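You operate a simulated robot arm through the tools that you are given. There is no shell and no other tool.

You run a simulated robot arm. Do the job below in one go: nothing can be reset, and whatever is moved stays where it is left.

## Task
Sort the yellow, red and green cards into bays, then reset the winder.
Fine: they lie on the winder and the green work mat; each goes in the bay of its colour; dial to 0, yellow slider to the pink mark.

The check looks at the end state, three seconds after you hand in, the way a careful person would. Anything else that was tipped, shoved, dropped, spilled or broken makes it a failure.

## Robot
A 6-joint arm with a two-finger parallel gripper, fixed in place. Base frame: the origin is at the foot of the arm, x ahead of it, y to its left, z up; the work surface is at about z = 910. Lengths are in mm, angles in rad, forces in N, time in s.
Its first joint turns from -2.897 to 2.897 rad. Payload 3.91 kg.
Tool frame: the origin (TCP) lies between the finger pads and is the grasp point; the fingertips stand 30 mm ahead of it; z points along the fingers, y is the line along which they close. The gripper opens to 110 mm. The fingers are 20 mm wide and 10 mm thick; the gripper's body (48 by 112 mm) begins 55 mm behind the TCP.
Orientation is that of the tool frame in the base frame, as a unit quaternion [w, x, y, z]. With the fingers straight down and closing along the base's y, the tool's x points along the base's -x, its y along +y and its z along -z.

## Interface
- The arm moves only by the tool jog_arm. Its argument "moves" is a list of rows, each an object of numbers (a shift or turn left out is 0, a gripper value left out holds the last): "x", "y", "z": the shift along the tool's x, y, z in units of 200 mm (1.0 is 200 mm); "ax", "ay", "az": the turn, a rotation vector about the tool's x, y, z in units of 90 degrees (1.0 is 90 degrees); "grip": the opening, from 0 (shut) to 1 (fully open). In form: [{"x": .., "y": .., "z": .., "ax": .., "ay": .., "az": .., "grip": ..}, ...]. A call has 1 to 20 rows; each row is the pose to reach, as a shift and turn from the pose commanded when the call began, along the tool's axes at that moment. A call with a number of a shift or a turn outside -1 to 1 is refused whole. A row lasts 0.2 s, in which the tool goes at most 50 mm and 0.15 rad; a call with a longer step from one row to the next is refused whole, and so is a gripper value outside its range. A pose out of reach is approached as far as the arm can. The call stops where the force on the tool passes 40 N (or 10 N more than at its start, if that is more) or the arm is blocked; 0.2 s more then pass. Each finger travels about 108 mm/s and halts on what it meets, pressing with about 24 N; the grip force reading is that of the motor and also rises with nothing between the fingers. The clock runs only during rows and for 0.2 s after the last one: add rows that repeat a pose to give the fingers time. The reply holds the time, the measured pose of the TCP, the force on the tool along the base axes, the opening and the grip force, in the units named above and with some noise, with the torque about the TCP (base axes, N m) and any sound that the robot's microphone picked up.
- Cameras (640 x 400 px; columns grow to the right, rows downward): "scene" is fixed at [399.5, 500.5, 1470.9]; the picture's right is [-0.62, -0.78, 0.00], its down [-0.68, 0.54, -0.50] and it looks along [0.39, -0.31, -0.87] (base axes); focal length 214 px, centre (320, 200). "wrist" rides on the gripper at [72, 17, -103] in the tool frame; the picture's right is [-0.23, 0.97, 0.00], its down [-0.76, -0.18, -0.62] and it looks along [-0.61, -0.14, 0.78] (tool axes); focal length 222 px, centre (320, 200). There is no depth. A picture from a camera that has moved, and an enlarged one, comes with that camera's place and axes in the base frame and with its lens.
- camera(camera): a new picture of that camera. No time passes.
- inspect(camera, box): a new picture of the part [left, top, right, bottom] of that camera's present view, enlarged. No time passes.
- job_done(): hands the job in; it is judged then, once.

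Nothing tells you positions but the pictures and the camera data. Unless the task says otherwise, let go and move clear before handing in.

The tools are called as a command line: name --argument value ..., lists and objects as JSON in quotes. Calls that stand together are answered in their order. jog_arm: Moves the arm, as the interface text tells. Its arguments: {"type":"object","properties":{"moves":{"type":"array","items":{"type":"object","properties":{"x":{"type":"number"},"y":{"type":"number"},"z":{"type":"number"},"ax":{"type":"number"},"ay":{"type":"number"},"az":{"type":"number"},"grip":{"type":"number"}}}}},"required":["moves"]} The other tools are called the same way: camera (camera) takes a picture; inspect (camera, box) takes an enlarged picture of a part of a camera's view; job_done () hands the job in.

At the start:

```text
clock: 0.0
position: [595.9, 26.2, 1195.0]
tool_rot: [0.0, 0.0, 1.0, 0.0]
ft_force: [0.8, -0.8, 0.4]
wrist_torque: [-0.01, -0.01, 0.0]
finger_gap: 110.0
grip_force: 0.1
```

scene: 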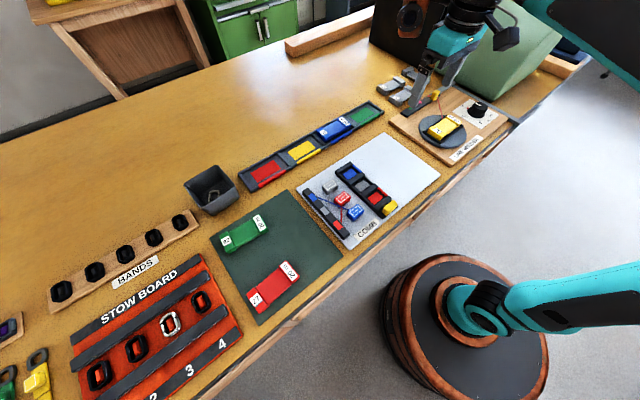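
wrist: 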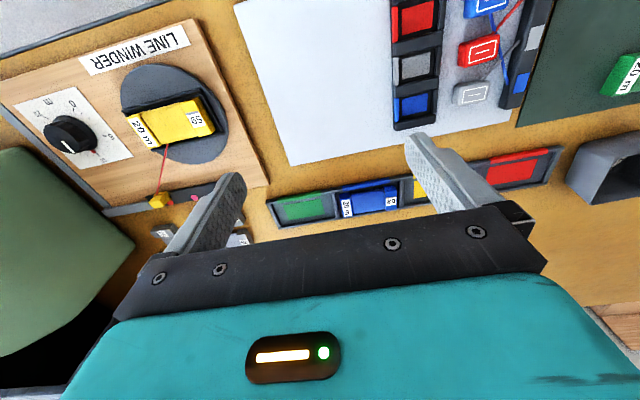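

I see the line winder with a yellow card, a row of four coloured bays (red, yellow, blue, green, with a blue card already in), and the green mat with a green and a red card. I'll look closer before moving.

inspect --camera "scene" --box '[380, 60, 540, 170]'

inspect --camera "scene" --box '[200, 180, 330, 330]'

inspect --camera "scene" --box '[230, 90, 400, 200]'

inspect --camera "wrist" --box '[0, 0, 260, 250]'

inspect --camera "wrist" --box '[260, 120, 600, 240]'

```text
3.64 times, centred on (460, 115) of scene
camera zoom: at [399.5, 500.5, 1470.9], right [-0.62, -0.78, 0.0], down [-0.68, 0.54, -0.5], along [0.39, -0.31, -0.87], focal length 780 px, centre (-189, 509)
```

zoom: 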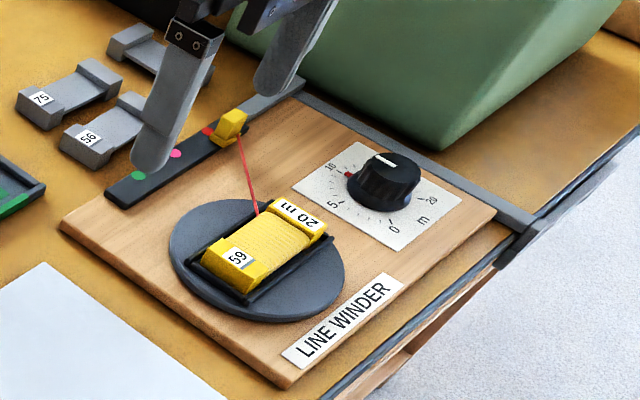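

```text
2.67 times, centred on (265, 255) of scene
camera zoom: at [399.5, 500.5, 1470.9], right [-0.62, -0.78, 0.0], down [-0.68, 0.54, -0.5], along [0.39, -0.31, -0.87], focal length 572 px, centre (467, 53)
```

zoom: 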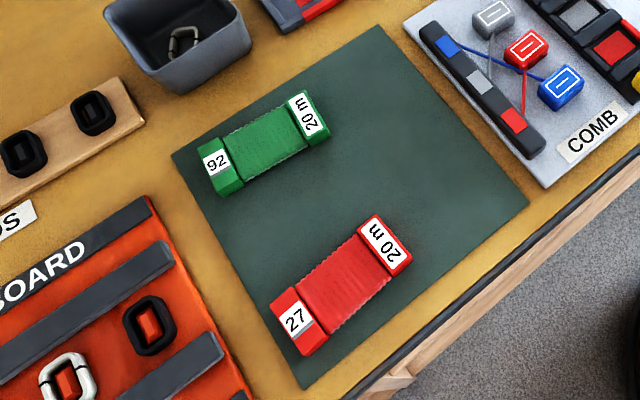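

```text
3.64 times, centred on (315, 145) of scene
camera zoom: at [399.5, 500.5, 1470.9], right [-0.62, -0.78, 0.0], down [-0.68, 0.54, -0.5], along [0.39, -0.31, -0.87], focal length 780 px, centre (338, 400)
```

zoom: 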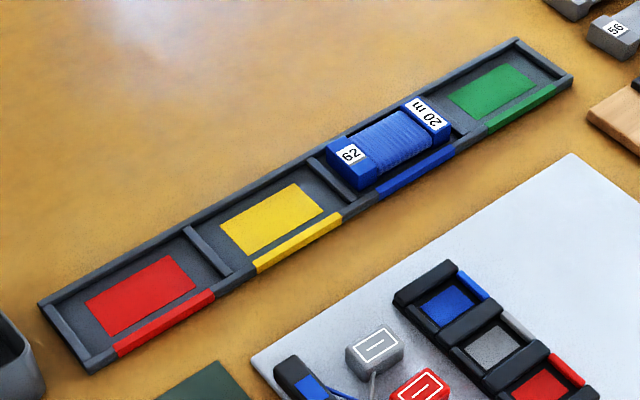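

```text
1.60 times, centred on (130, 125) of wrist
camera zoom: at [524.9, 43.9, 1297.5], right [0.23, 0.97, 0.0], down [0.76, -0.18, 0.62], along [0.61, -0.14, -0.78], focal length 355 px, centre (624, 320)
```

zoom: 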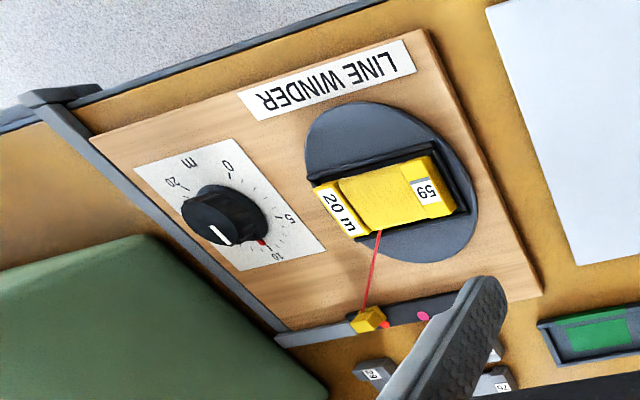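

```text
1.88 times, centred on (430, 180) of wrist
camera zoom: at [524.9, 43.9, 1297.5], right [0.23, 0.97, 0.0], down [0.76, -0.18, 0.62], along [0.61, -0.14, -0.78], focal length 418 px, centre (113, 238)
```

zoom: 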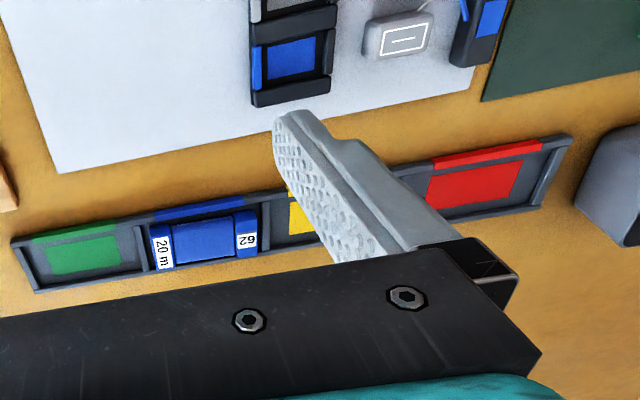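

The winder sits at about (590, -260), the dial near (573, -385) and the bays around x≈600–650. I'll move the arm above the winder for a close wrist view.

jog_arm --moves '[{"y": -0.24}, {"y": -0.48}, {"y": -0.72}, {"y": -0.96}]'

camera --camera "wrist"

camera --camera "scene"

```text
clock: 1.0
position: [595.4, -164.1, 1194.6]
tool_rot: [0.0, 0.0, 1.0, 0.001]
ft_force: [-0.5, 0.6, 0.4]
wrist_torque: [-0.05, -0.02, 0.0]
finger_gap: 110.1
grip_force: 0.1
```

```text
taken
camera wrist: at [523.9, -147.1, 1296.7], right [0.23, 0.97, 0.0], down [0.76, -0.18, 0.62], along [0.61, -0.14, -0.78], focal length 222 px, centre (320, 200)
```

wrist: 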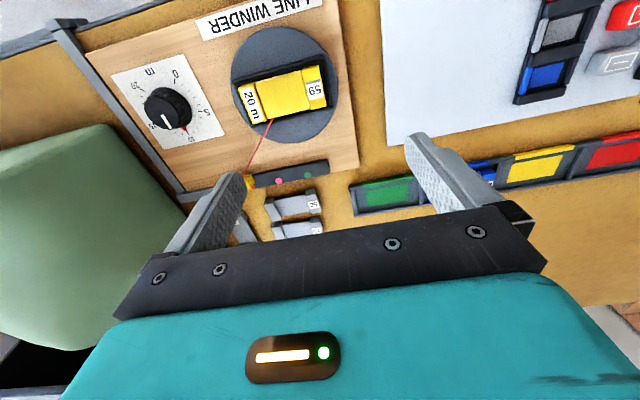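

```text
taken
```

scene: 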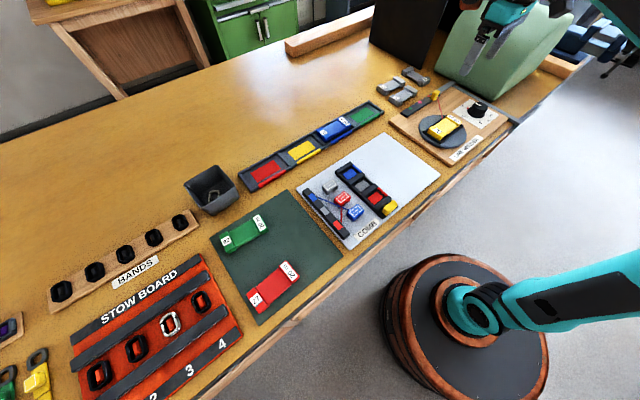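

The arm is clear of the winder now; I'm enlarging both views to measure the winder, the card, slider and dial.

inspect --camera "scene" --box '[410, 70, 500, 126]'

inspect --camera "wrist" --box '[200, 20, 360, 120]'

inspect --camera "wrist" --box '[100, 40, 260, 140]'

inspect --camera "wrist" --box '[200, 130, 360, 250]'

inspect --camera "scene" --box '[380, 60, 460, 116]'

```text
7.11 times, centred on (455, 98) of scene
camera zoom: at [399.5, 500.5, 1470.9], right [-0.62, -0.78, 0.0], down [-0.68, 0.54, -0.5], along [0.39, -0.31, -0.87], focal length 1525 px, centre (-640, 925)
```

zoom: 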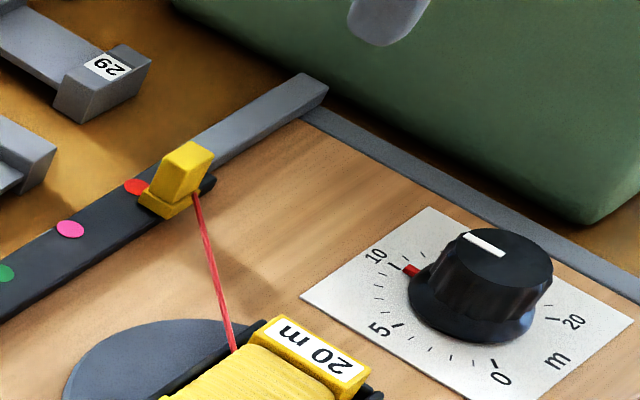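

```text
4.00 times, centred on (280, 70) of wrist
camera zoom: at [523.9, -147.1, 1296.7], right [0.23, 0.97, 0.0], down [0.76, -0.18, 0.62], along [0.61, -0.14, -0.78], focal length 888 px, centre (480, 720)
```

zoom: 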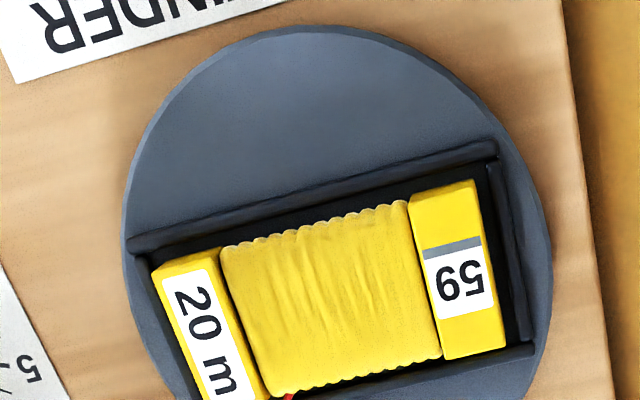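

```text
4.00 times, centred on (180, 90) of wrist
camera zoom: at [523.9, -147.1, 1296.7], right [0.23, 0.97, 0.0], down [0.76, -0.18, 0.62], along [0.61, -0.14, -0.78], focal length 888 px, centre (880, 640)
```

zoom: 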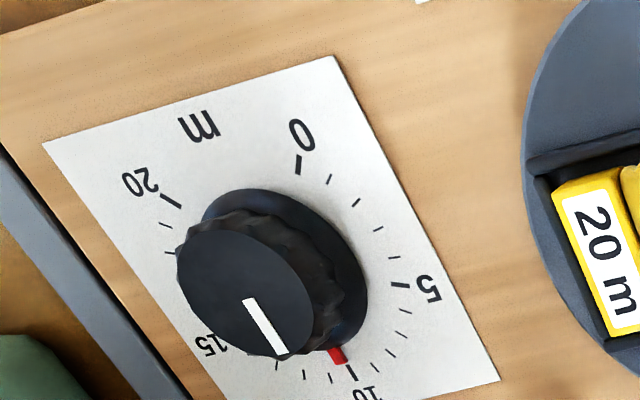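

```text
3.33 times, centred on (280, 190) of wrist
camera zoom: at [523.9, -147.1, 1296.7], right [0.23, 0.97, 0.0], down [0.76, -0.18, 0.62], along [0.61, -0.14, -0.78], focal length 740 px, centre (453, 233)
```

zoom: 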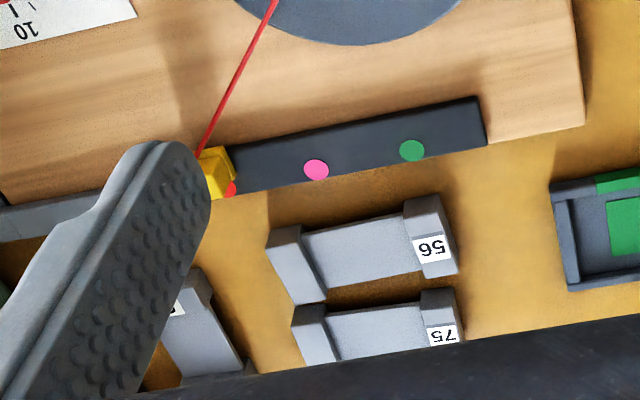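

```text
7.14 times, centred on (420, 88) of scene
camera zoom: at [399.5, 500.5, 1470.9], right [-0.62, -0.78, 0.0], down [-0.68, 0.54, -0.5], along [0.39, -0.31, -0.87], focal length 1532 px, centre (-394, 1000)
```

zoom: 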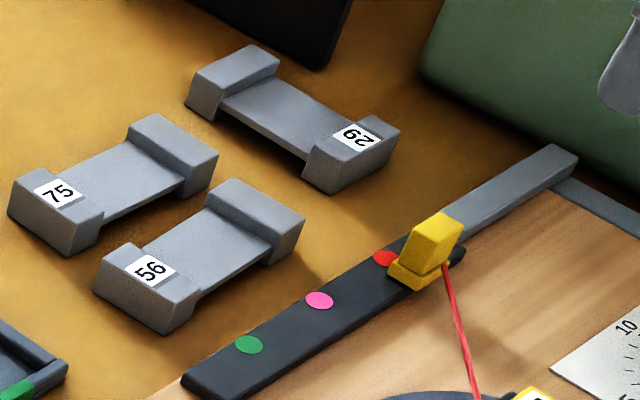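

The winder is aligned with the base axes: card centre about (597, -220), pink mark about (748, -284), dial about (573, -385). Cards need gripping across their narrow width, so I'll turn the tool 90° and come down over the yellow card for a closer look.

jog_arm --moves '[{"az": 0.091, "y": -0.05, "z": 0.05}, {"az": 0.182, "y": -0.1, "z": 0.1}, {"az": 0.273, "y": -0.15, "z": 0.15}, {"az": 0.364, "y": -0.2, "z": 0.2}, {"az": 0.455, "y": -0.25, "z": 0.25}, {"az": 0.546, "y": -0.28, "z": 0.3}, {"az": 0.637, "y": -0.28, "z": 0.35}, {"az": 0.728, "y": -0.28, "z": 0.4}, {"az": 0.819, "y": -0.28, "z": 0.4}, {"az": 0.91, "y": -0.28, "z": 0.4}, {"az": 1.0, "y": -0.28, "z": 0.4}, {"az": 1.0, "y": -0.28, "z": 0.4}]'

camera --camera "wrist"

camera --camera "scene"

```text
clock: 3.6
position: [597.0, -220.9, 1114.0]
tool_rot: [0.0, 0.707, 0.707, 0.0]
ft_force: [-1.0, 0.0, 0.0]
wrist_torque: [0.0, 0.01, -0.02]
finger_gap: 110.1
grip_force: 0.1
```

```text
taken
camera wrist: at [614.5, -148.8, 1217.5], right [0.97, -0.23, 0.0], down [-0.18, -0.76, 0.62], along [-0.14, -0.61, -0.78], focal length 222 px, centre (320, 200)
```

wrist: 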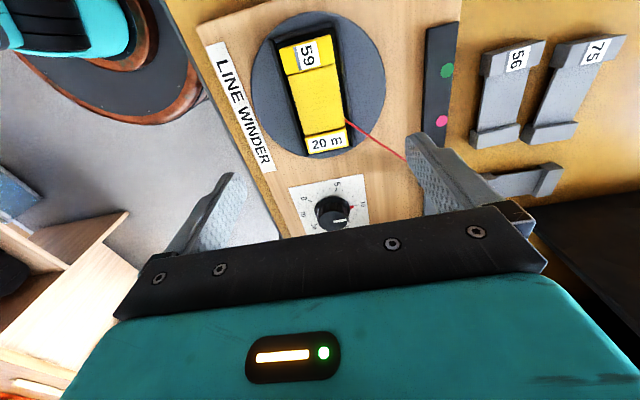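

```text
taken
```

scene: 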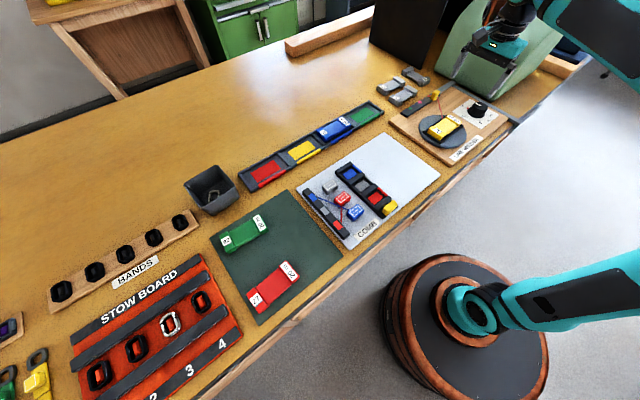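

The tool is turned so the fingers close along x, above the yellow card. I'll enlarge to measure the card's sides and the cradle.

inspect --camera "wrist" --box '[240, 10, 400, 110]'

inspect --camera "wrist" --box '[260, 100, 420, 240]'

inspect --camera "wrist" --box '[240, 80, 400, 180]'

```text
4.00 times, centred on (320, 60) of wrist
camera zoom: at [614.5, -148.8, 1217.5], right [0.97, -0.23, 0.0], down [-0.18, -0.76, 0.62], along [-0.14, -0.61, -0.78], focal length 888 px, centre (320, 760)
```

zoom: 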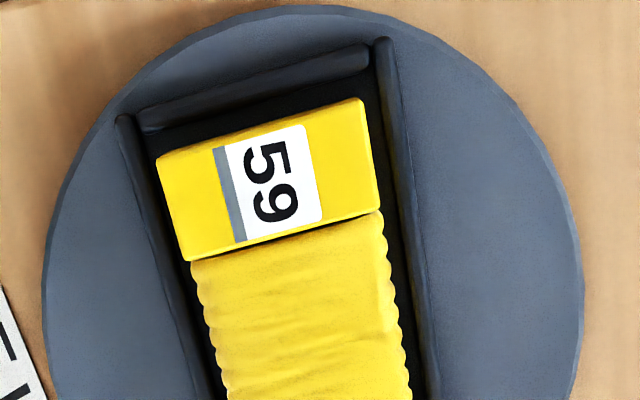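

```text
2.86 times, centred on (340, 170) of wrist
camera zoom: at [614.5, -148.8, 1217.5], right [0.97, -0.23, 0.0], down [-0.18, -0.76, 0.62], along [-0.14, -0.61, -0.78], focal length 635 px, centre (263, 286)
```

zoom: 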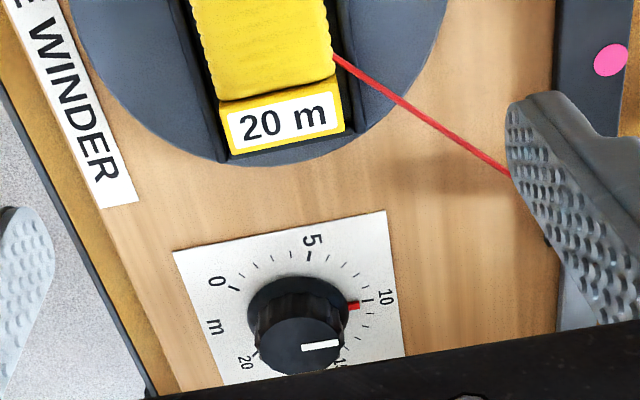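

```text
4.00 times, centred on (320, 130) of wrist
camera zoom: at [614.5, -148.8, 1217.5], right [0.97, -0.23, 0.0], down [-0.18, -0.76, 0.62], along [-0.14, -0.61, -0.78], focal length 888 px, centre (320, 480)
```

zoom: 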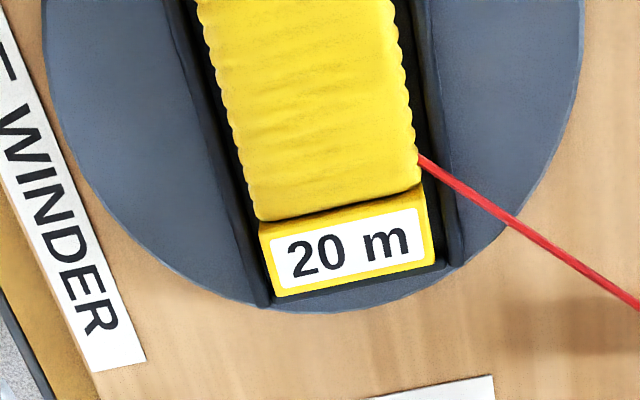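

I'm checking how far the card stands above the cradle bars, using the fixed camera's oblique view.

inspect --camera "scene" --box '[415, 108, 471, 143]'

inspect --camera "scene" --box '[310, 105, 390, 155]'

inspect --camera "scene" --box '[236, 130, 326, 190]'

```text
11.43 times, centred on (443, 126) of scene
camera zoom: at [399.5, 500.5, 1470.9], right [-0.62, -0.78, 0.0], down [-0.68, 0.54, -0.5], along [0.39, -0.31, -0.87], focal length 2451 px, centre (-1086, 1051)
```

zoom: 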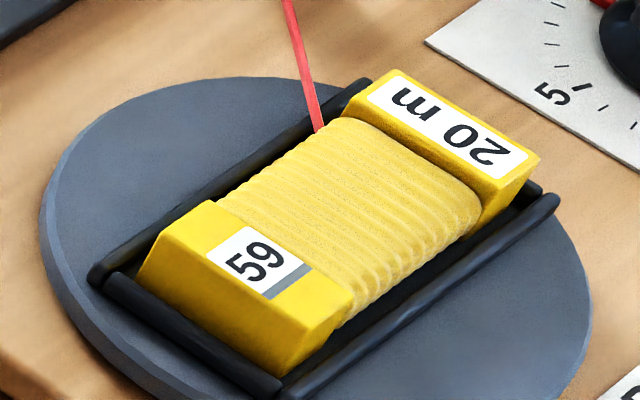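

```text
8.00 times, centred on (350, 130) of scene
camera zoom: at [399.5, 500.5, 1470.9], right [-0.62, -0.78, 0.0], down [-0.68, 0.54, -0.5], along [0.39, -0.31, -0.87], focal length 1716 px, centre (80, 760)
```

zoom: 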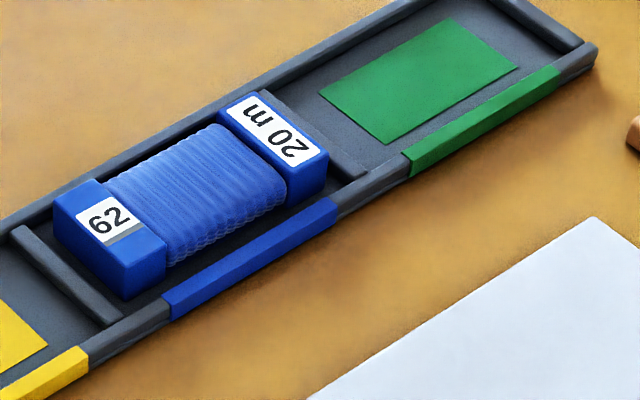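

```text
6.67 times, centred on (281, 160) of scene
camera zoom: at [399.5, 500.5, 1470.9], right [-0.62, -0.78, 0.0], down [-0.68, 0.54, -0.5], along [0.39, -0.31, -0.87], focal length 1430 px, centre (580, 467)
```

zoom: 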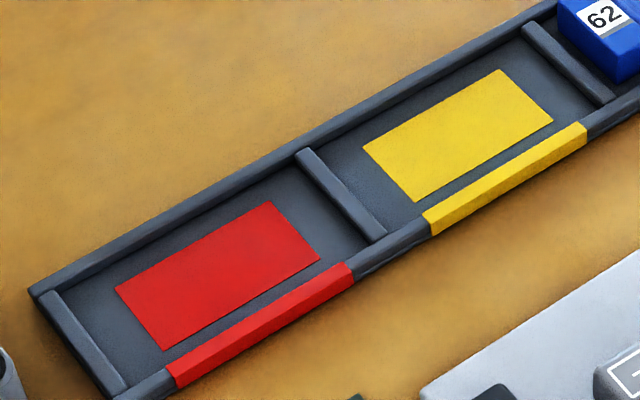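

The card stands roughly 12–15 mm proud of the cradle bars, so I'll grip it high, across the windings at its middle. Coming down to just above it first with the fingers partly open.

jog_arm --moves '[{"z": 0.2, "grip": 0.75}, {"z": 0.4, "grip": 0.75}, {"z": 0.52, "grip": 0.75}, {"z": 0.52, "grip": 0.75}]'

camera --camera "wrist"

inspect --camera "scene" --box '[405, 80, 501, 140]'

```text
clock: 4.6
position: [597.2, -221.9, 1012.6]
tool_rot: [0.001, 0.708, 0.706, 0.0]
ft_force: [-0.2, -0.3, 0.6]
wrist_torque: [-0.01, 0.0, 0.03]
finger_gap: 82.6
grip_force: 0.1
```

```text
taken
camera wrist: at [614.7, -148.7, 1115.2], right [0.97, -0.23, 0.0], down [-0.18, -0.76, 0.62], along [-0.14, -0.61, -0.78], focal length 222 px, centre (320, 200)
```

wrist: 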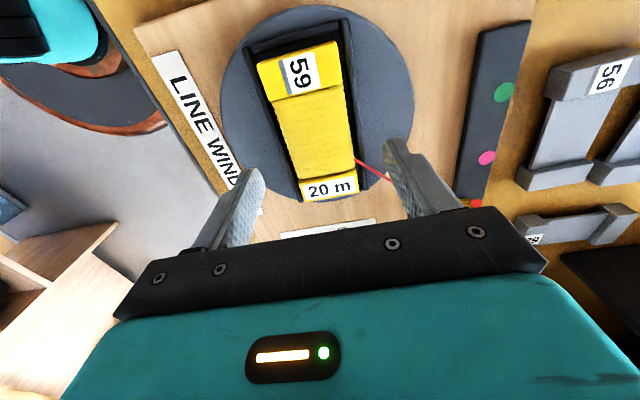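

```text
6.67 times, centred on (453, 110) of scene
camera zoom: at [399.5, 500.5, 1470.9], right [-0.62, -0.78, 0.0], down [-0.68, 0.54, -0.5], along [0.39, -0.31, -0.87], focal length 1430 px, centre (-567, 800)
```

zoom: 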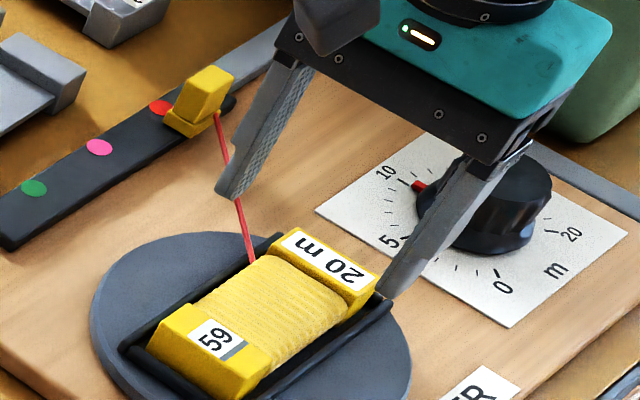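

Fingers straddle the card with the line well clear. I'm measuring the card once more from this closer view.

inspect --camera "wrist" --box '[220, 20, 440, 220]'

```text
2.00 times, centred on (330, 120) of wrist
camera zoom: at [614.7, -148.7, 1115.2], right [0.97, -0.23, 0.0], down [-0.18, -0.76, 0.62], along [-0.14, -0.61, -0.78], focal length 444 px, centre (300, 360)
```

zoom: 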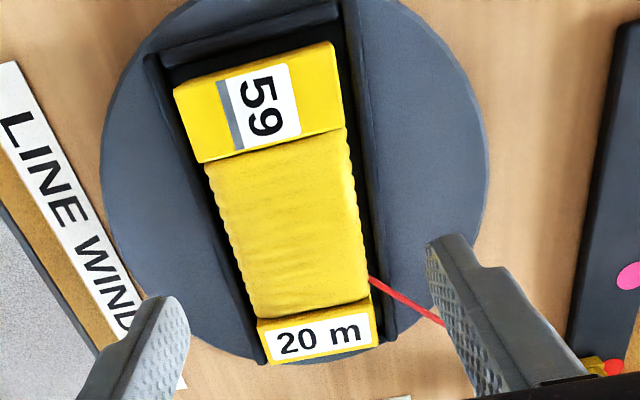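

The card spans x 569–622, y −276 to −160, top at z≈950. I'll centre on it and descend so the fingertips sit just above the cradle bars.

jog_arm --moves '[{"x": 0.01, "y": -0.007, "z": 0.1}, {"x": 0.01, "y": -0.007, "z": 0.17}, {"x": 0.01, "y": -0.007, "z": 0.205}, {"x": 0.01, "y": -0.007, "z": 0.205}]'

camera --camera "wrist"

inspect --camera "scene" --box '[405, 90, 485, 140]'

```text
clock: 5.6
position: [595.0, -220.9, 970.2]
tool_rot: [0.0, 0.707, 0.707, 0.0]
ft_force: [0.3, -0.7, -0.2]
wrist_torque: [0.0, -0.05, 0.01]
finger_gap: 82.7
grip_force: 0.0
```

```text
taken
camera wrist: at [612.8, -146.6, 1073.3], right [0.97, -0.23, 0.0], down [-0.18, -0.76, 0.62], along [-0.14, -0.61, -0.78], focal length 222 px, centre (320, 200)
```

wrist: 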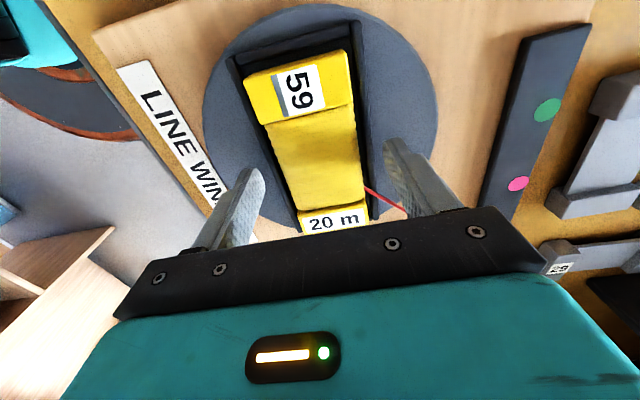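

```text
8.00 times, centred on (445, 115) of scene
camera zoom: at [399.5, 500.5, 1470.9], right [-0.62, -0.78, 0.0], down [-0.68, 0.54, -0.5], along [0.39, -0.31, -0.87], focal length 1716 px, centre (-680, 880)
```

zoom: 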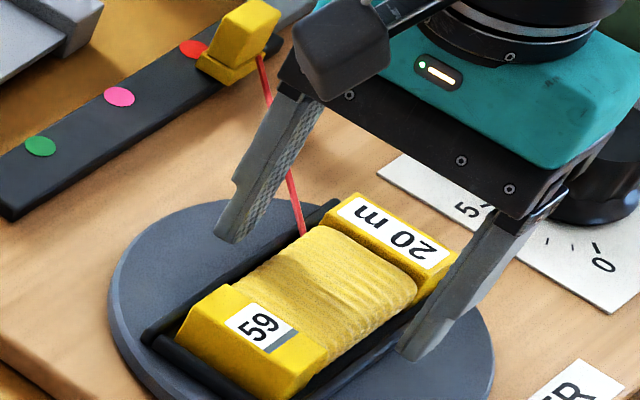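

Fingertips are alongside the card at about z=940. I'll close gently in stages and watch whether the gap shows contact with the bars or the card.

jog_arm --moves '[{"grip": 0.55}, {"grip": 0.55}]'

```text
clock: 6.2
position: [594.6, -220.4, 971.5]
tool_rot: [0.0, 0.707, 0.707, 0.0]
ft_force: [0.1, 0.7, 0.3]
wrist_torque: [0.01, 0.0, 0.04]
finger_gap: 60.4
grip_force: 0.1
```

No bar contact at a 60 mm gap. Closing onto the card.

jog_arm --moves '[{"grip": 0.4}, {"grip": 0.3}, {"grip": 0.3}]'

camera --camera "wrist"

```text
clock: 7.0
position: [595.0, -219.3, 970.9]
tool_rot: [-0.001, 0.707, 0.708, 0.001]
ft_force: [0.6, -0.6, 0.4]
wrist_torque: [0.01, -0.01, -0.01]
finger_gap: 53.1
grip_force: 23.8
```

```text
taken
camera wrist: at [612.8, -146.6, 1073.4], right [0.97, -0.23, 0.0], down [-0.18, -0.76, 0.62], along [-0.14, -0.61, -0.78], focal length 222 px, centre (320, 200)
```

wrist: 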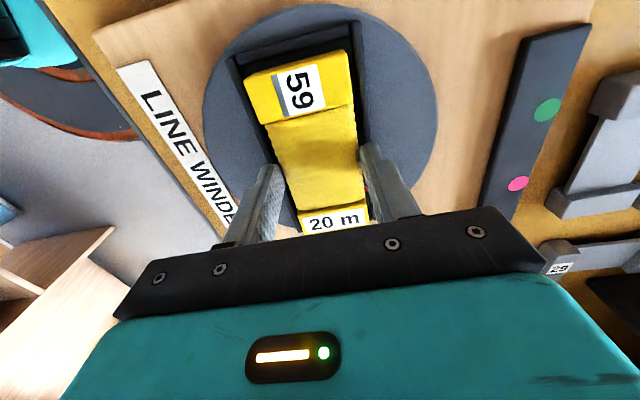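

Held at 53 mm with full grip force. Lifting slowly a few centimetres and checking the red line.

jog_arm --moves '[{"z": -0.03, "grip": 0.2}, {"z": -0.08}, {"z": -0.15}, {"z": -0.22}, {"z": -0.22}]'

camera --camera "wrist"

inspect --camera "scene" --box '[395, 70, 491, 130]'

```text
clock: 8.2
position: [594.8, -220.2, 1014.2]
tool_rot: [0.0, 0.707, 0.707, 0.0]
ft_force: [-0.1, 0.6, -0.8]
wrist_torque: [-0.03, 0.01, 0.03]
finger_gap: 53.2
grip_force: 24.0
```

```text
taken
camera wrist: at [613.1, -146.1, 1116.7], right [0.97, -0.23, 0.0], down [-0.18, -0.76, 0.62], along [-0.14, -0.61, -0.78], focal length 222 px, centre (320, 200)
```

wrist: 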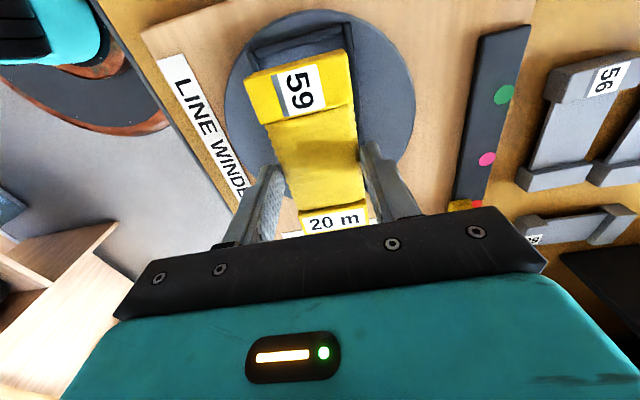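

```text
6.67 times, centred on (443, 100) of scene
camera zoom: at [399.5, 500.5, 1470.9], right [-0.62, -0.78, 0.0], down [-0.68, 0.54, -0.5], along [0.39, -0.31, -0.87], focal length 1430 px, centre (-500, 867)
```

zoom: 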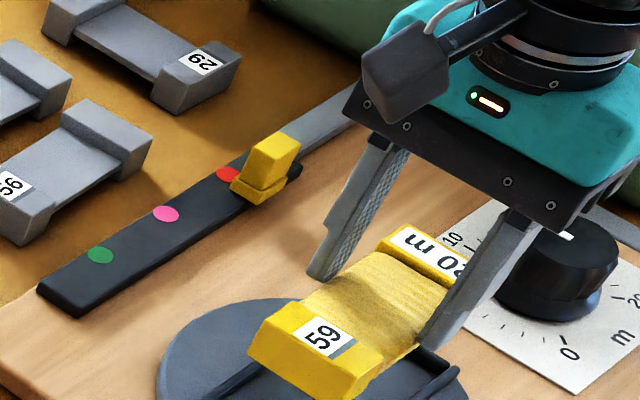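

The line released and the card is free. I'll raise it and carry it toward the yellow bay at about (845, 228).

jog_arm --moves '[{"z": -0.2}, {"z": -0.4}, {"z": -0.4, "x": 0.2, "y": 0.11}, {"z": -0.4, "x": 0.4, "y": 0.22}, {"z": -0.4, "x": 0.6, "y": 0.33}, {"z": -0.4, "x": 0.8, "y": 0.44}, {"z": -0.4, "x": 1.0, "y": 0.55}]'

jog_arm --moves '[{"x": 0.2, "y": 0.11}, {"x": 0.4, "y": 0.22}, {"x": 0.6, "y": 0.33}, {"x": 0.8, "y": 0.44}, {"x": 1.0, "y": 0.55}, {"x": 1.0, "y": 0.55}]'

camera --camera "wrist"

camera --camera "scene"

```text
clock: 9.8
position: [704.6, -18.4, 1093.6]
tool_rot: [0.0, 0.707, 0.707, 0.0]
ft_force: [-0.4, -1.0, -0.4]
wrist_torque: [-0.02, -0.02, 0.01]
finger_gap: 53.1
grip_force: 24.0
```

```text
clock: 11.2
position: [813.3, 180.1, 1094.1]
tool_rot: [0.0, 0.707, 0.707, 0.0]
ft_force: [0.4, 0.8, -1.7]
wrist_torque: [0.01, 0.01, 0.03]
finger_gap: 53.1
grip_force: 24.0
```

```text
taken
camera wrist: at [831.8, 253.0, 1198.2], right [0.97, -0.23, 0.0], down [-0.18, -0.76, 0.62], along [-0.14, -0.61, -0.78], focal length 222 px, centre (320, 200)
```

wrist: 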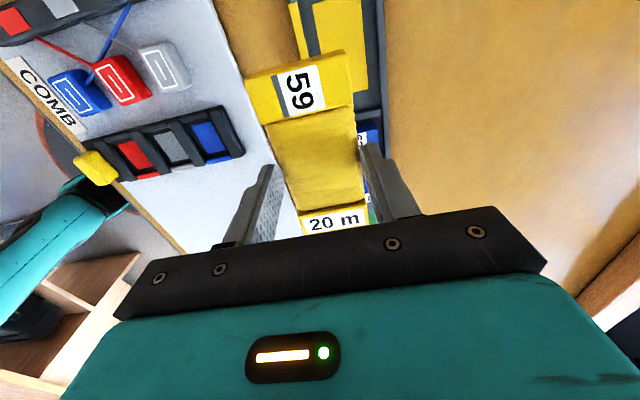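

```text
taken
```

scene: 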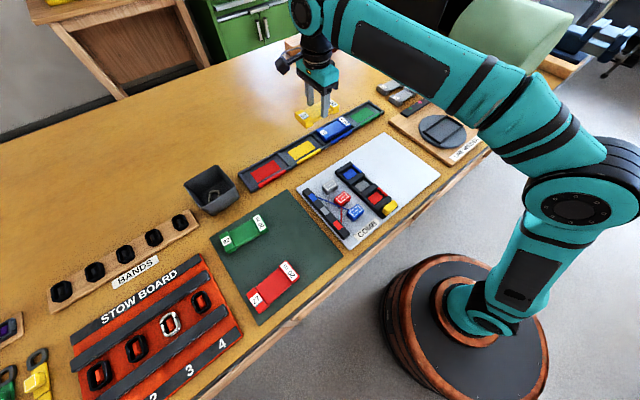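

Card is near the bay. I'm enlarging both views to locate the yellow bay's walls precisely.

inspect --camera "wrist" --box '[240, 0, 400, 100]'

inspect --camera "scene" --box '[270, 95, 350, 175]'

```text
4.00 times, centred on (320, 50) of wrist
camera zoom: at [831.8, 253.0, 1198.2], right [0.97, -0.23, 0.0], down [-0.18, -0.76, 0.62], along [-0.14, -0.61, -0.78], focal length 888 px, centre (320, 800)
```

zoom: 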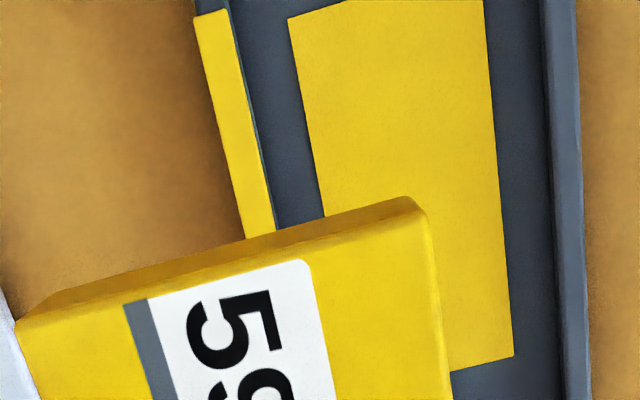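

```text
5.00 times, centred on (310, 135) of scene
camera zoom: at [399.5, 500.5, 1470.9], right [-0.62, -0.78, 0.0], down [-0.68, 0.54, -0.5], along [0.39, -0.31, -0.87], focal length 1072 px, centre (370, 525)
```

zoom: 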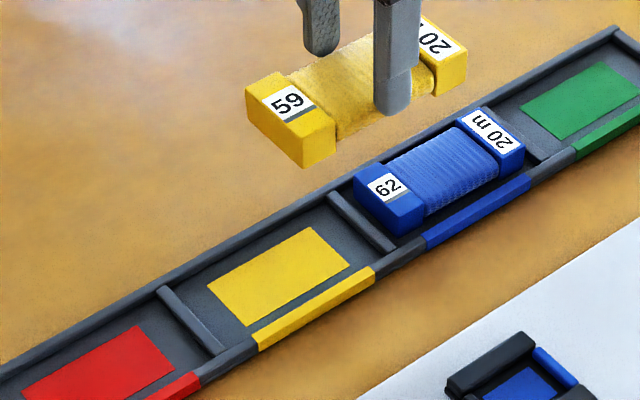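

The bay's interior centre is about (847, 226); I'll move over it and lower to a height still clear of the walls, then compare edges.

jog_arm --moves '[{"x": 0.11, "y": 0.084}, {"x": 0.22, "y": 0.168}, {"x": 0.22, "y": 0.168, "z": 0.2}, {"x": 0.22, "y": 0.168, "z": 0.42}, {"x": 0.22, "y": 0.168, "z": 0.42}]'

camera --camera "wrist"

inspect --camera "wrist" --box '[220, 0, 420, 240]'

inspect --camera "scene" --box '[270, 95, 350, 175]'

```text
clock: 12.4
position: [850.3, 222.7, 1008.1]
tool_rot: [-0.001, 0.707, 0.708, 0.001]
ft_force: [0.0, 0.1, -1.5]
wrist_torque: [0.0, 0.02, 0.03]
finger_gap: 52.9
grip_force: 23.9
```

```text
taken
camera wrist: at [866.8, 295.4, 1111.1], right [0.97, -0.23, 0.0], down [-0.18, -0.76, 0.62], along [-0.14, -0.61, -0.78], focal length 222 px, centre (320, 200)
```

wrist: 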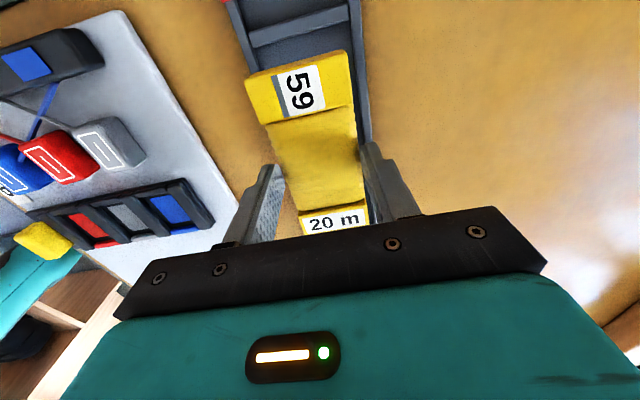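

```text
1.67 times, centred on (320, 120) of wrist
camera zoom: at [866.8, 295.4, 1111.1], right [0.97, -0.23, 0.0], down [-0.18, -0.76, 0.62], along [-0.14, -0.61, -0.78], focal length 370 px, centre (320, 333)
```

zoom: 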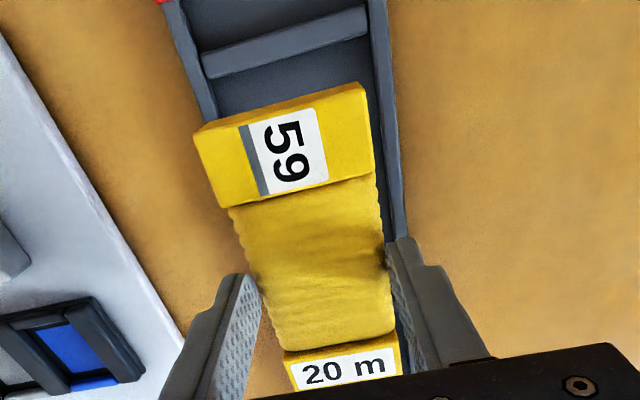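

```text
5.00 times, centred on (310, 135) of scene
camera zoom: at [399.5, 500.5, 1470.9], right [-0.62, -0.78, 0.0], down [-0.68, 0.54, -0.5], along [0.39, -0.31, -0.87], focal length 1072 px, centre (370, 525)
```

zoom: 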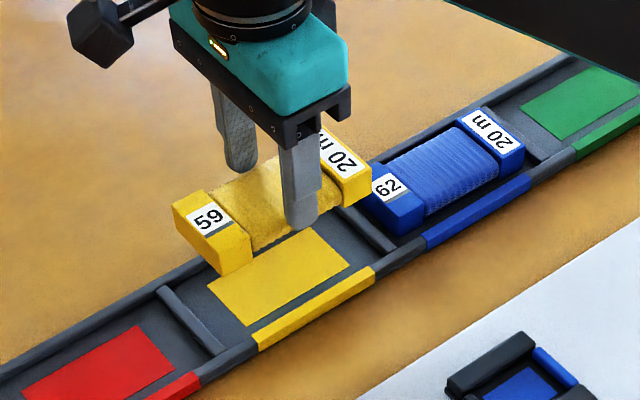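

By combining both views the bay's interior is about x 816–885, y 152–295, centred near (850.5, 223.4). I'll check the card's thickness before lowering it in.

inspect --camera "scene" --box '[296, 126, 346, 156]'

inspect --camera "scene" --box '[335, 110, 385, 145]'

```text
12.80 times, centred on (321, 141) of scene
camera zoom: at [399.5, 500.5, 1470.9], right [-0.62, -0.78, 0.0], down [-0.68, 0.54, -0.5], along [0.39, -0.31, -0.87], focal length 2745 px, centre (307, 955)
```

zoom: 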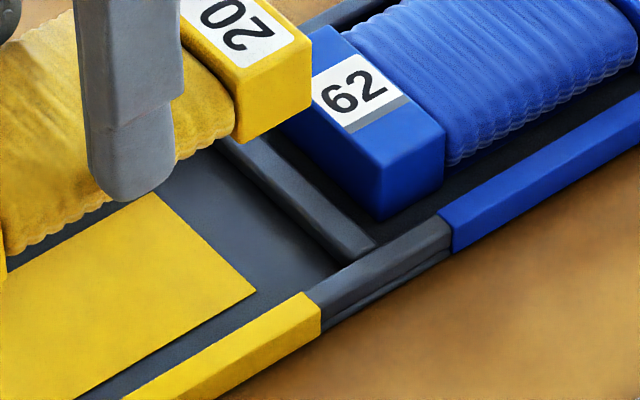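

```text
11.43 times, centred on (360, 128) of scene
camera zoom: at [399.5, 500.5, 1470.9], right [-0.62, -0.78, 0.0], down [-0.68, 0.54, -0.5], along [0.39, -0.31, -0.87], focal length 2451 px, centre (-137, 1029)
```

zoom: 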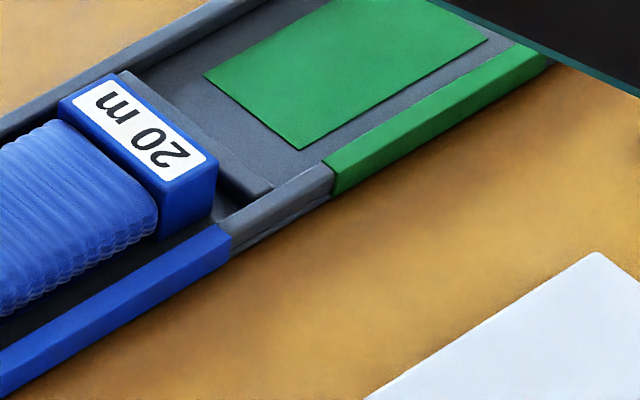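

The card is about 20 mm thick, so it should rest with TCP near z≈949. I'll nudge into line and lower most of the way.

jog_arm --moves '[{"x": -0.007, "y": 0.008}, {"x": -0.007, "y": 0.008, "z": 0.12}, {"x": -0.007, "y": 0.008, "z": 0.2}, {"x": -0.007, "y": 0.008, "z": 0.24}, {"x": -0.007, "y": 0.008, "z": 0.24}]'

camera --camera "wrist"

inspect --camera "wrist" --box '[200, 0, 440, 240]'

inspect --camera "scene" --box '[275, 115, 345, 165]'

```text
clock: 13.6
position: [850.7, 222.4, 961.1]
tool_rot: [0.0, 0.707, 0.707, 0.0]
ft_force: [0.3, 1.1, -1.5]
wrist_torque: [0.03, 0.03, -0.01]
finger_gap: 53.1
grip_force: 23.4
```

```text
taken
camera wrist: at [868.1, 295.6, 1063.9], right [0.97, -0.23, 0.0], down [-0.18, -0.76, 0.62], along [-0.14, -0.61, -0.78], focal length 222 px, centre (320, 200)
```

wrist: 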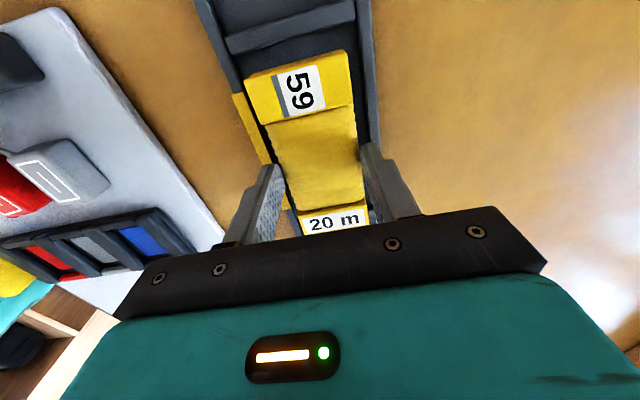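

```text
1.67 times, centred on (320, 120) of wrist
camera zoom: at [868.1, 295.6, 1063.9], right [0.97, -0.23, 0.0], down [-0.18, -0.76, 0.62], along [-0.14, -0.61, -0.78], focal length 370 px, centre (320, 333)
```

zoom: 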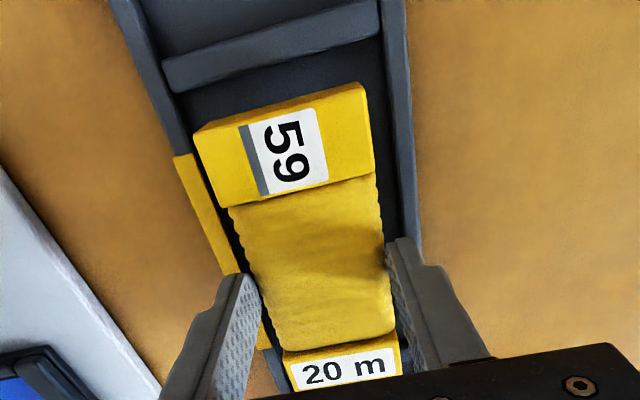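

```text
8.00 times, centred on (310, 140) of scene
camera zoom: at [399.5, 500.5, 1470.9], right [-0.62, -0.78, 0.0], down [-0.68, 0.54, -0.5], along [0.39, -0.31, -0.87], focal length 1716 px, centre (400, 680)
```

zoom: 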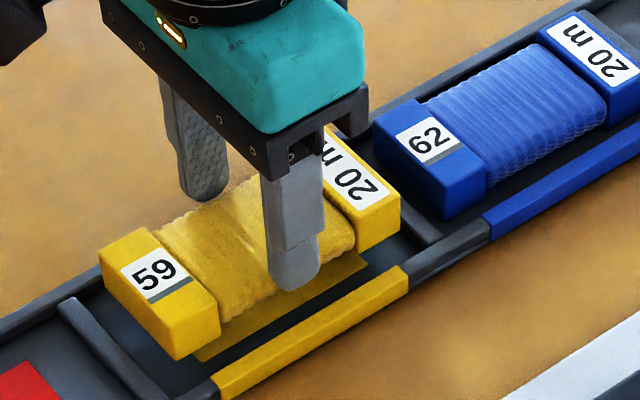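

Card is centred over the bay with clearance all round. Lowering the last centimetre in small steps.

jog_arm --moves '[{"y": -0.004, "z": 0.02}, {"y": -0.004, "z": 0.04}, {"y": -0.004, "z": 0.05}, {"y": -0.004, "z": 0.05}]'

inspect --camera "scene" --box '[275, 115, 345, 165]'

```text
clock: 14.6
position: [850.2, 221.5, 950.9]
tool_rot: [0.001, 0.707, 0.707, 0.0]
ft_force: [1.2, 1.2, 0.0]
wrist_torque: [0.01, 0.0, -0.01]
finger_gap: 53.1
grip_force: 24.0
```

```text
8.00 times, centred on (310, 140) of scene
camera zoom: at [399.5, 500.5, 1470.9], right [-0.62, -0.78, 0.0], down [-0.68, 0.54, -0.5], along [0.39, -0.31, -0.87], focal length 1716 px, centre (400, 680)
```

zoom: 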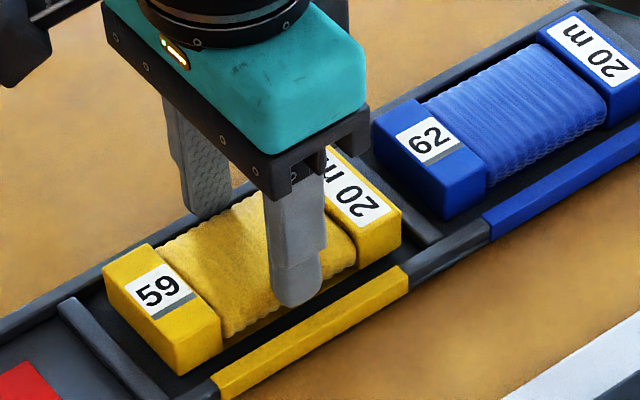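

Nearly down; I'll creep another few millimetres to feel for the floor.

jog_arm --moves '[{"z": 0.005}, {"z": 0.01}, {"z": 0.01}]'

jog_arm --moves '[{"z": 0.005}, {"z": 0.01}, {"z": 0.01}]'

```text
clock: 15.4
position: [849.4, 222.9, 950.9]
tool_rot: [0.0, 0.707, 0.707, 0.001]
ft_force: [-0.4, 0.9, 0.1]
wrist_torque: [0.01, 0.01, 0.04]
finger_gap: 52.9
grip_force: 23.8
```

```text
clock: 16.2
position: [849.9, 223.1, 948.6]
tool_rot: [0.001, 0.707, 0.707, 0.0]
ft_force: [-0.1, 0.6, 9.2]
wrist_torque: [-0.13, 0.21, 0.0]
finger_gap: 53.1
grip_force: 23.5
```

Contact with the bay floor felt (9 N). Releasing, then rising straight up.

jog_arm --moves '[{"grip": 0.56}, {"grip": 0.56}, {"z": -0.02, "grip": 0.6}, {"z": -0.1, "grip": 0.65}, {"z": -0.3}, {"z": -0.5}, {"z": -0.6}]'

camera --camera "wrist"

inspect --camera "scene" --box '[230, 95, 390, 195]'

```text
clock: 17.8
position: [850.8, 222.7, 1067.6]
tool_rot: [0.001, 0.707, 0.707, 0.0]
ft_force: [0.6, -0.4, 0.2]
wrist_torque: [0.01, 0.02, -0.02]
finger_gap: 71.7
grip_force: 0.1
```

```text
taken
camera wrist: at [868.6, 296.4, 1169.7], right [0.97, -0.23, 0.0], down [-0.18, -0.76, 0.62], along [-0.14, -0.61, -0.78], focal length 222 px, centre (320, 200)
```

wrist: 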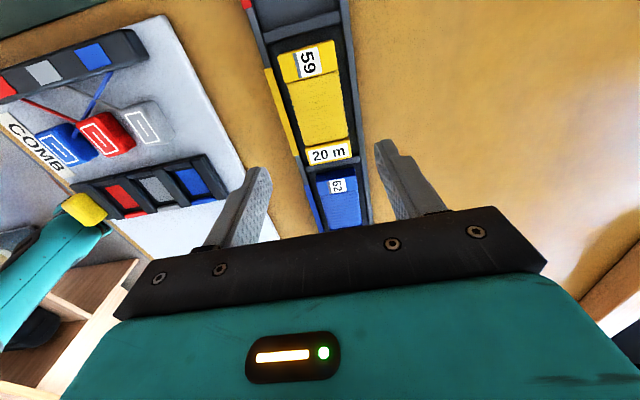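

```text
4.00 times, centred on (310, 145) of scene
camera zoom: at [399.5, 500.5, 1470.9], right [-0.62, -0.78, 0.0], down [-0.68, 0.54, -0.5], along [0.39, -0.31, -0.87], focal length 858 px, centre (360, 420)
```

zoom: 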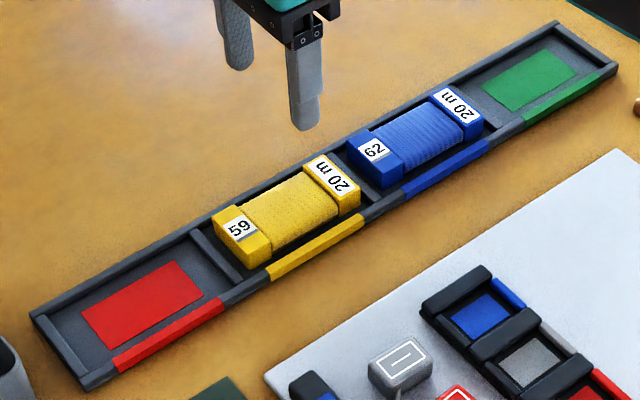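

Yellow is seated in its bay. Next I'll carry the open gripper high over to the green card on the mat, near (694, 528).

jog_arm --moves '[{"z": -0.15}, {"z": -0.15, "x": 0.2, "y": -0.1}, {"z": -0.15, "x": 0.4, "y": -0.2}, {"z": -0.15, "x": 0.6, "y": -0.3}, {"z": -0.15, "x": 0.8, "y": -0.4}, {"z": -0.15, "x": 1.0, "y": -0.5}]'

jog_arm --moves '[{"x": 0.18, "y": -0.1}, {"x": 0.36, "y": -0.2}, {"x": 0.53, "y": -0.28}, {"x": 0.53, "y": -0.28}]'

camera --camera "wrist"

camera --camera "scene"

```text
clock: 19.2
position: [749.7, 421.9, 1097.7]
tool_rot: [0.0, 0.708, 0.706, 0.0]
ft_force: [0.3, -0.4, -0.1]
wrist_torque: [0.06, 0.02, -0.02]
finger_gap: 71.6
grip_force: 0.0
```

```text
clock: 20.2
position: [697.8, 528.7, 1096.1]
tool_rot: [0.0, 0.708, 0.706, 0.0]
ft_force: [0.3, 0.3, 0.3]
wrist_torque: [0.0, 0.03, -0.04]
finger_gap: 71.5
grip_force: 0.0
```

```text
taken
camera wrist: at [714.1, 602.1, 1199.3], right [0.97, -0.23, 0.0], down [-0.18, -0.76, 0.62], along [-0.14, -0.61, -0.78], focal length 222 px, centre (320, 200)
```

wrist: 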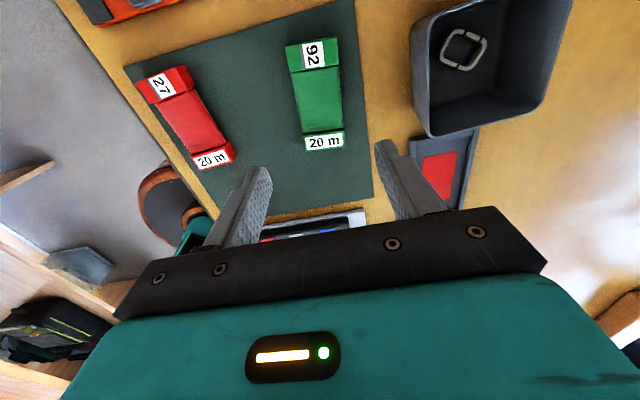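

```text
taken
```

scene: 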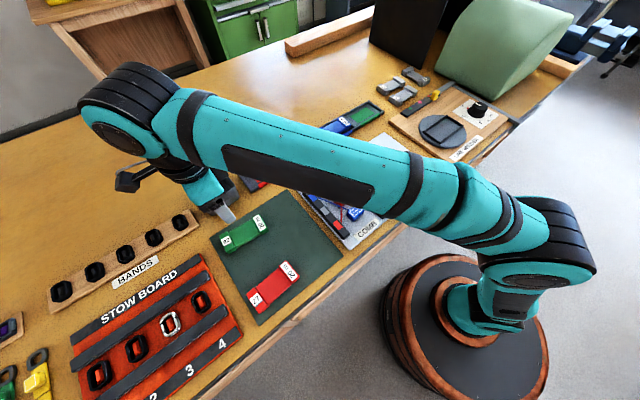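

I see both mat cards from above now. Enlarging to measure the green card's pose.

inspect --camera "wrist" --box '[260, 20, 380, 170]'

inspect --camera "wrist" --box '[120, 50, 260, 190]'

```text
2.67 times, centred on (320, 95) of wrist
camera zoom: at [714.1, 602.1, 1199.3], right [0.97, -0.23, 0.0], down [-0.18, -0.76, 0.62], along [-0.14, -0.61, -0.78], focal length 592 px, centre (320, 480)
```

zoom: 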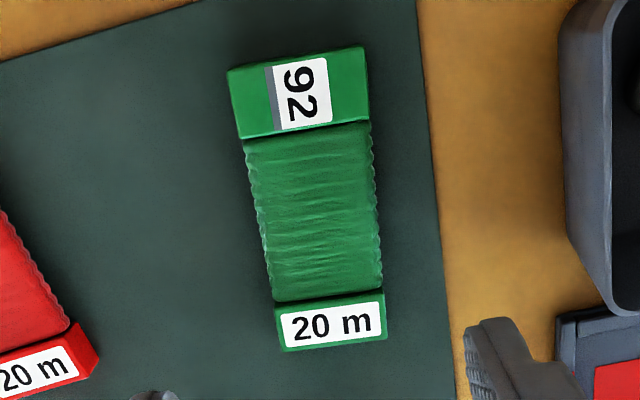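

```text
2.86 times, centred on (190, 120) of wrist
camera zoom: at [714.1, 602.1, 1199.3], right [0.97, -0.23, 0.0], down [-0.18, -0.76, 0.62], along [-0.14, -0.61, -0.78], focal length 635 px, centre (691, 429)
```

zoom: 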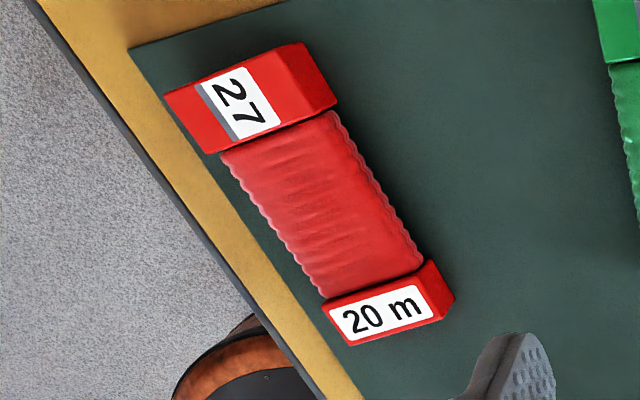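

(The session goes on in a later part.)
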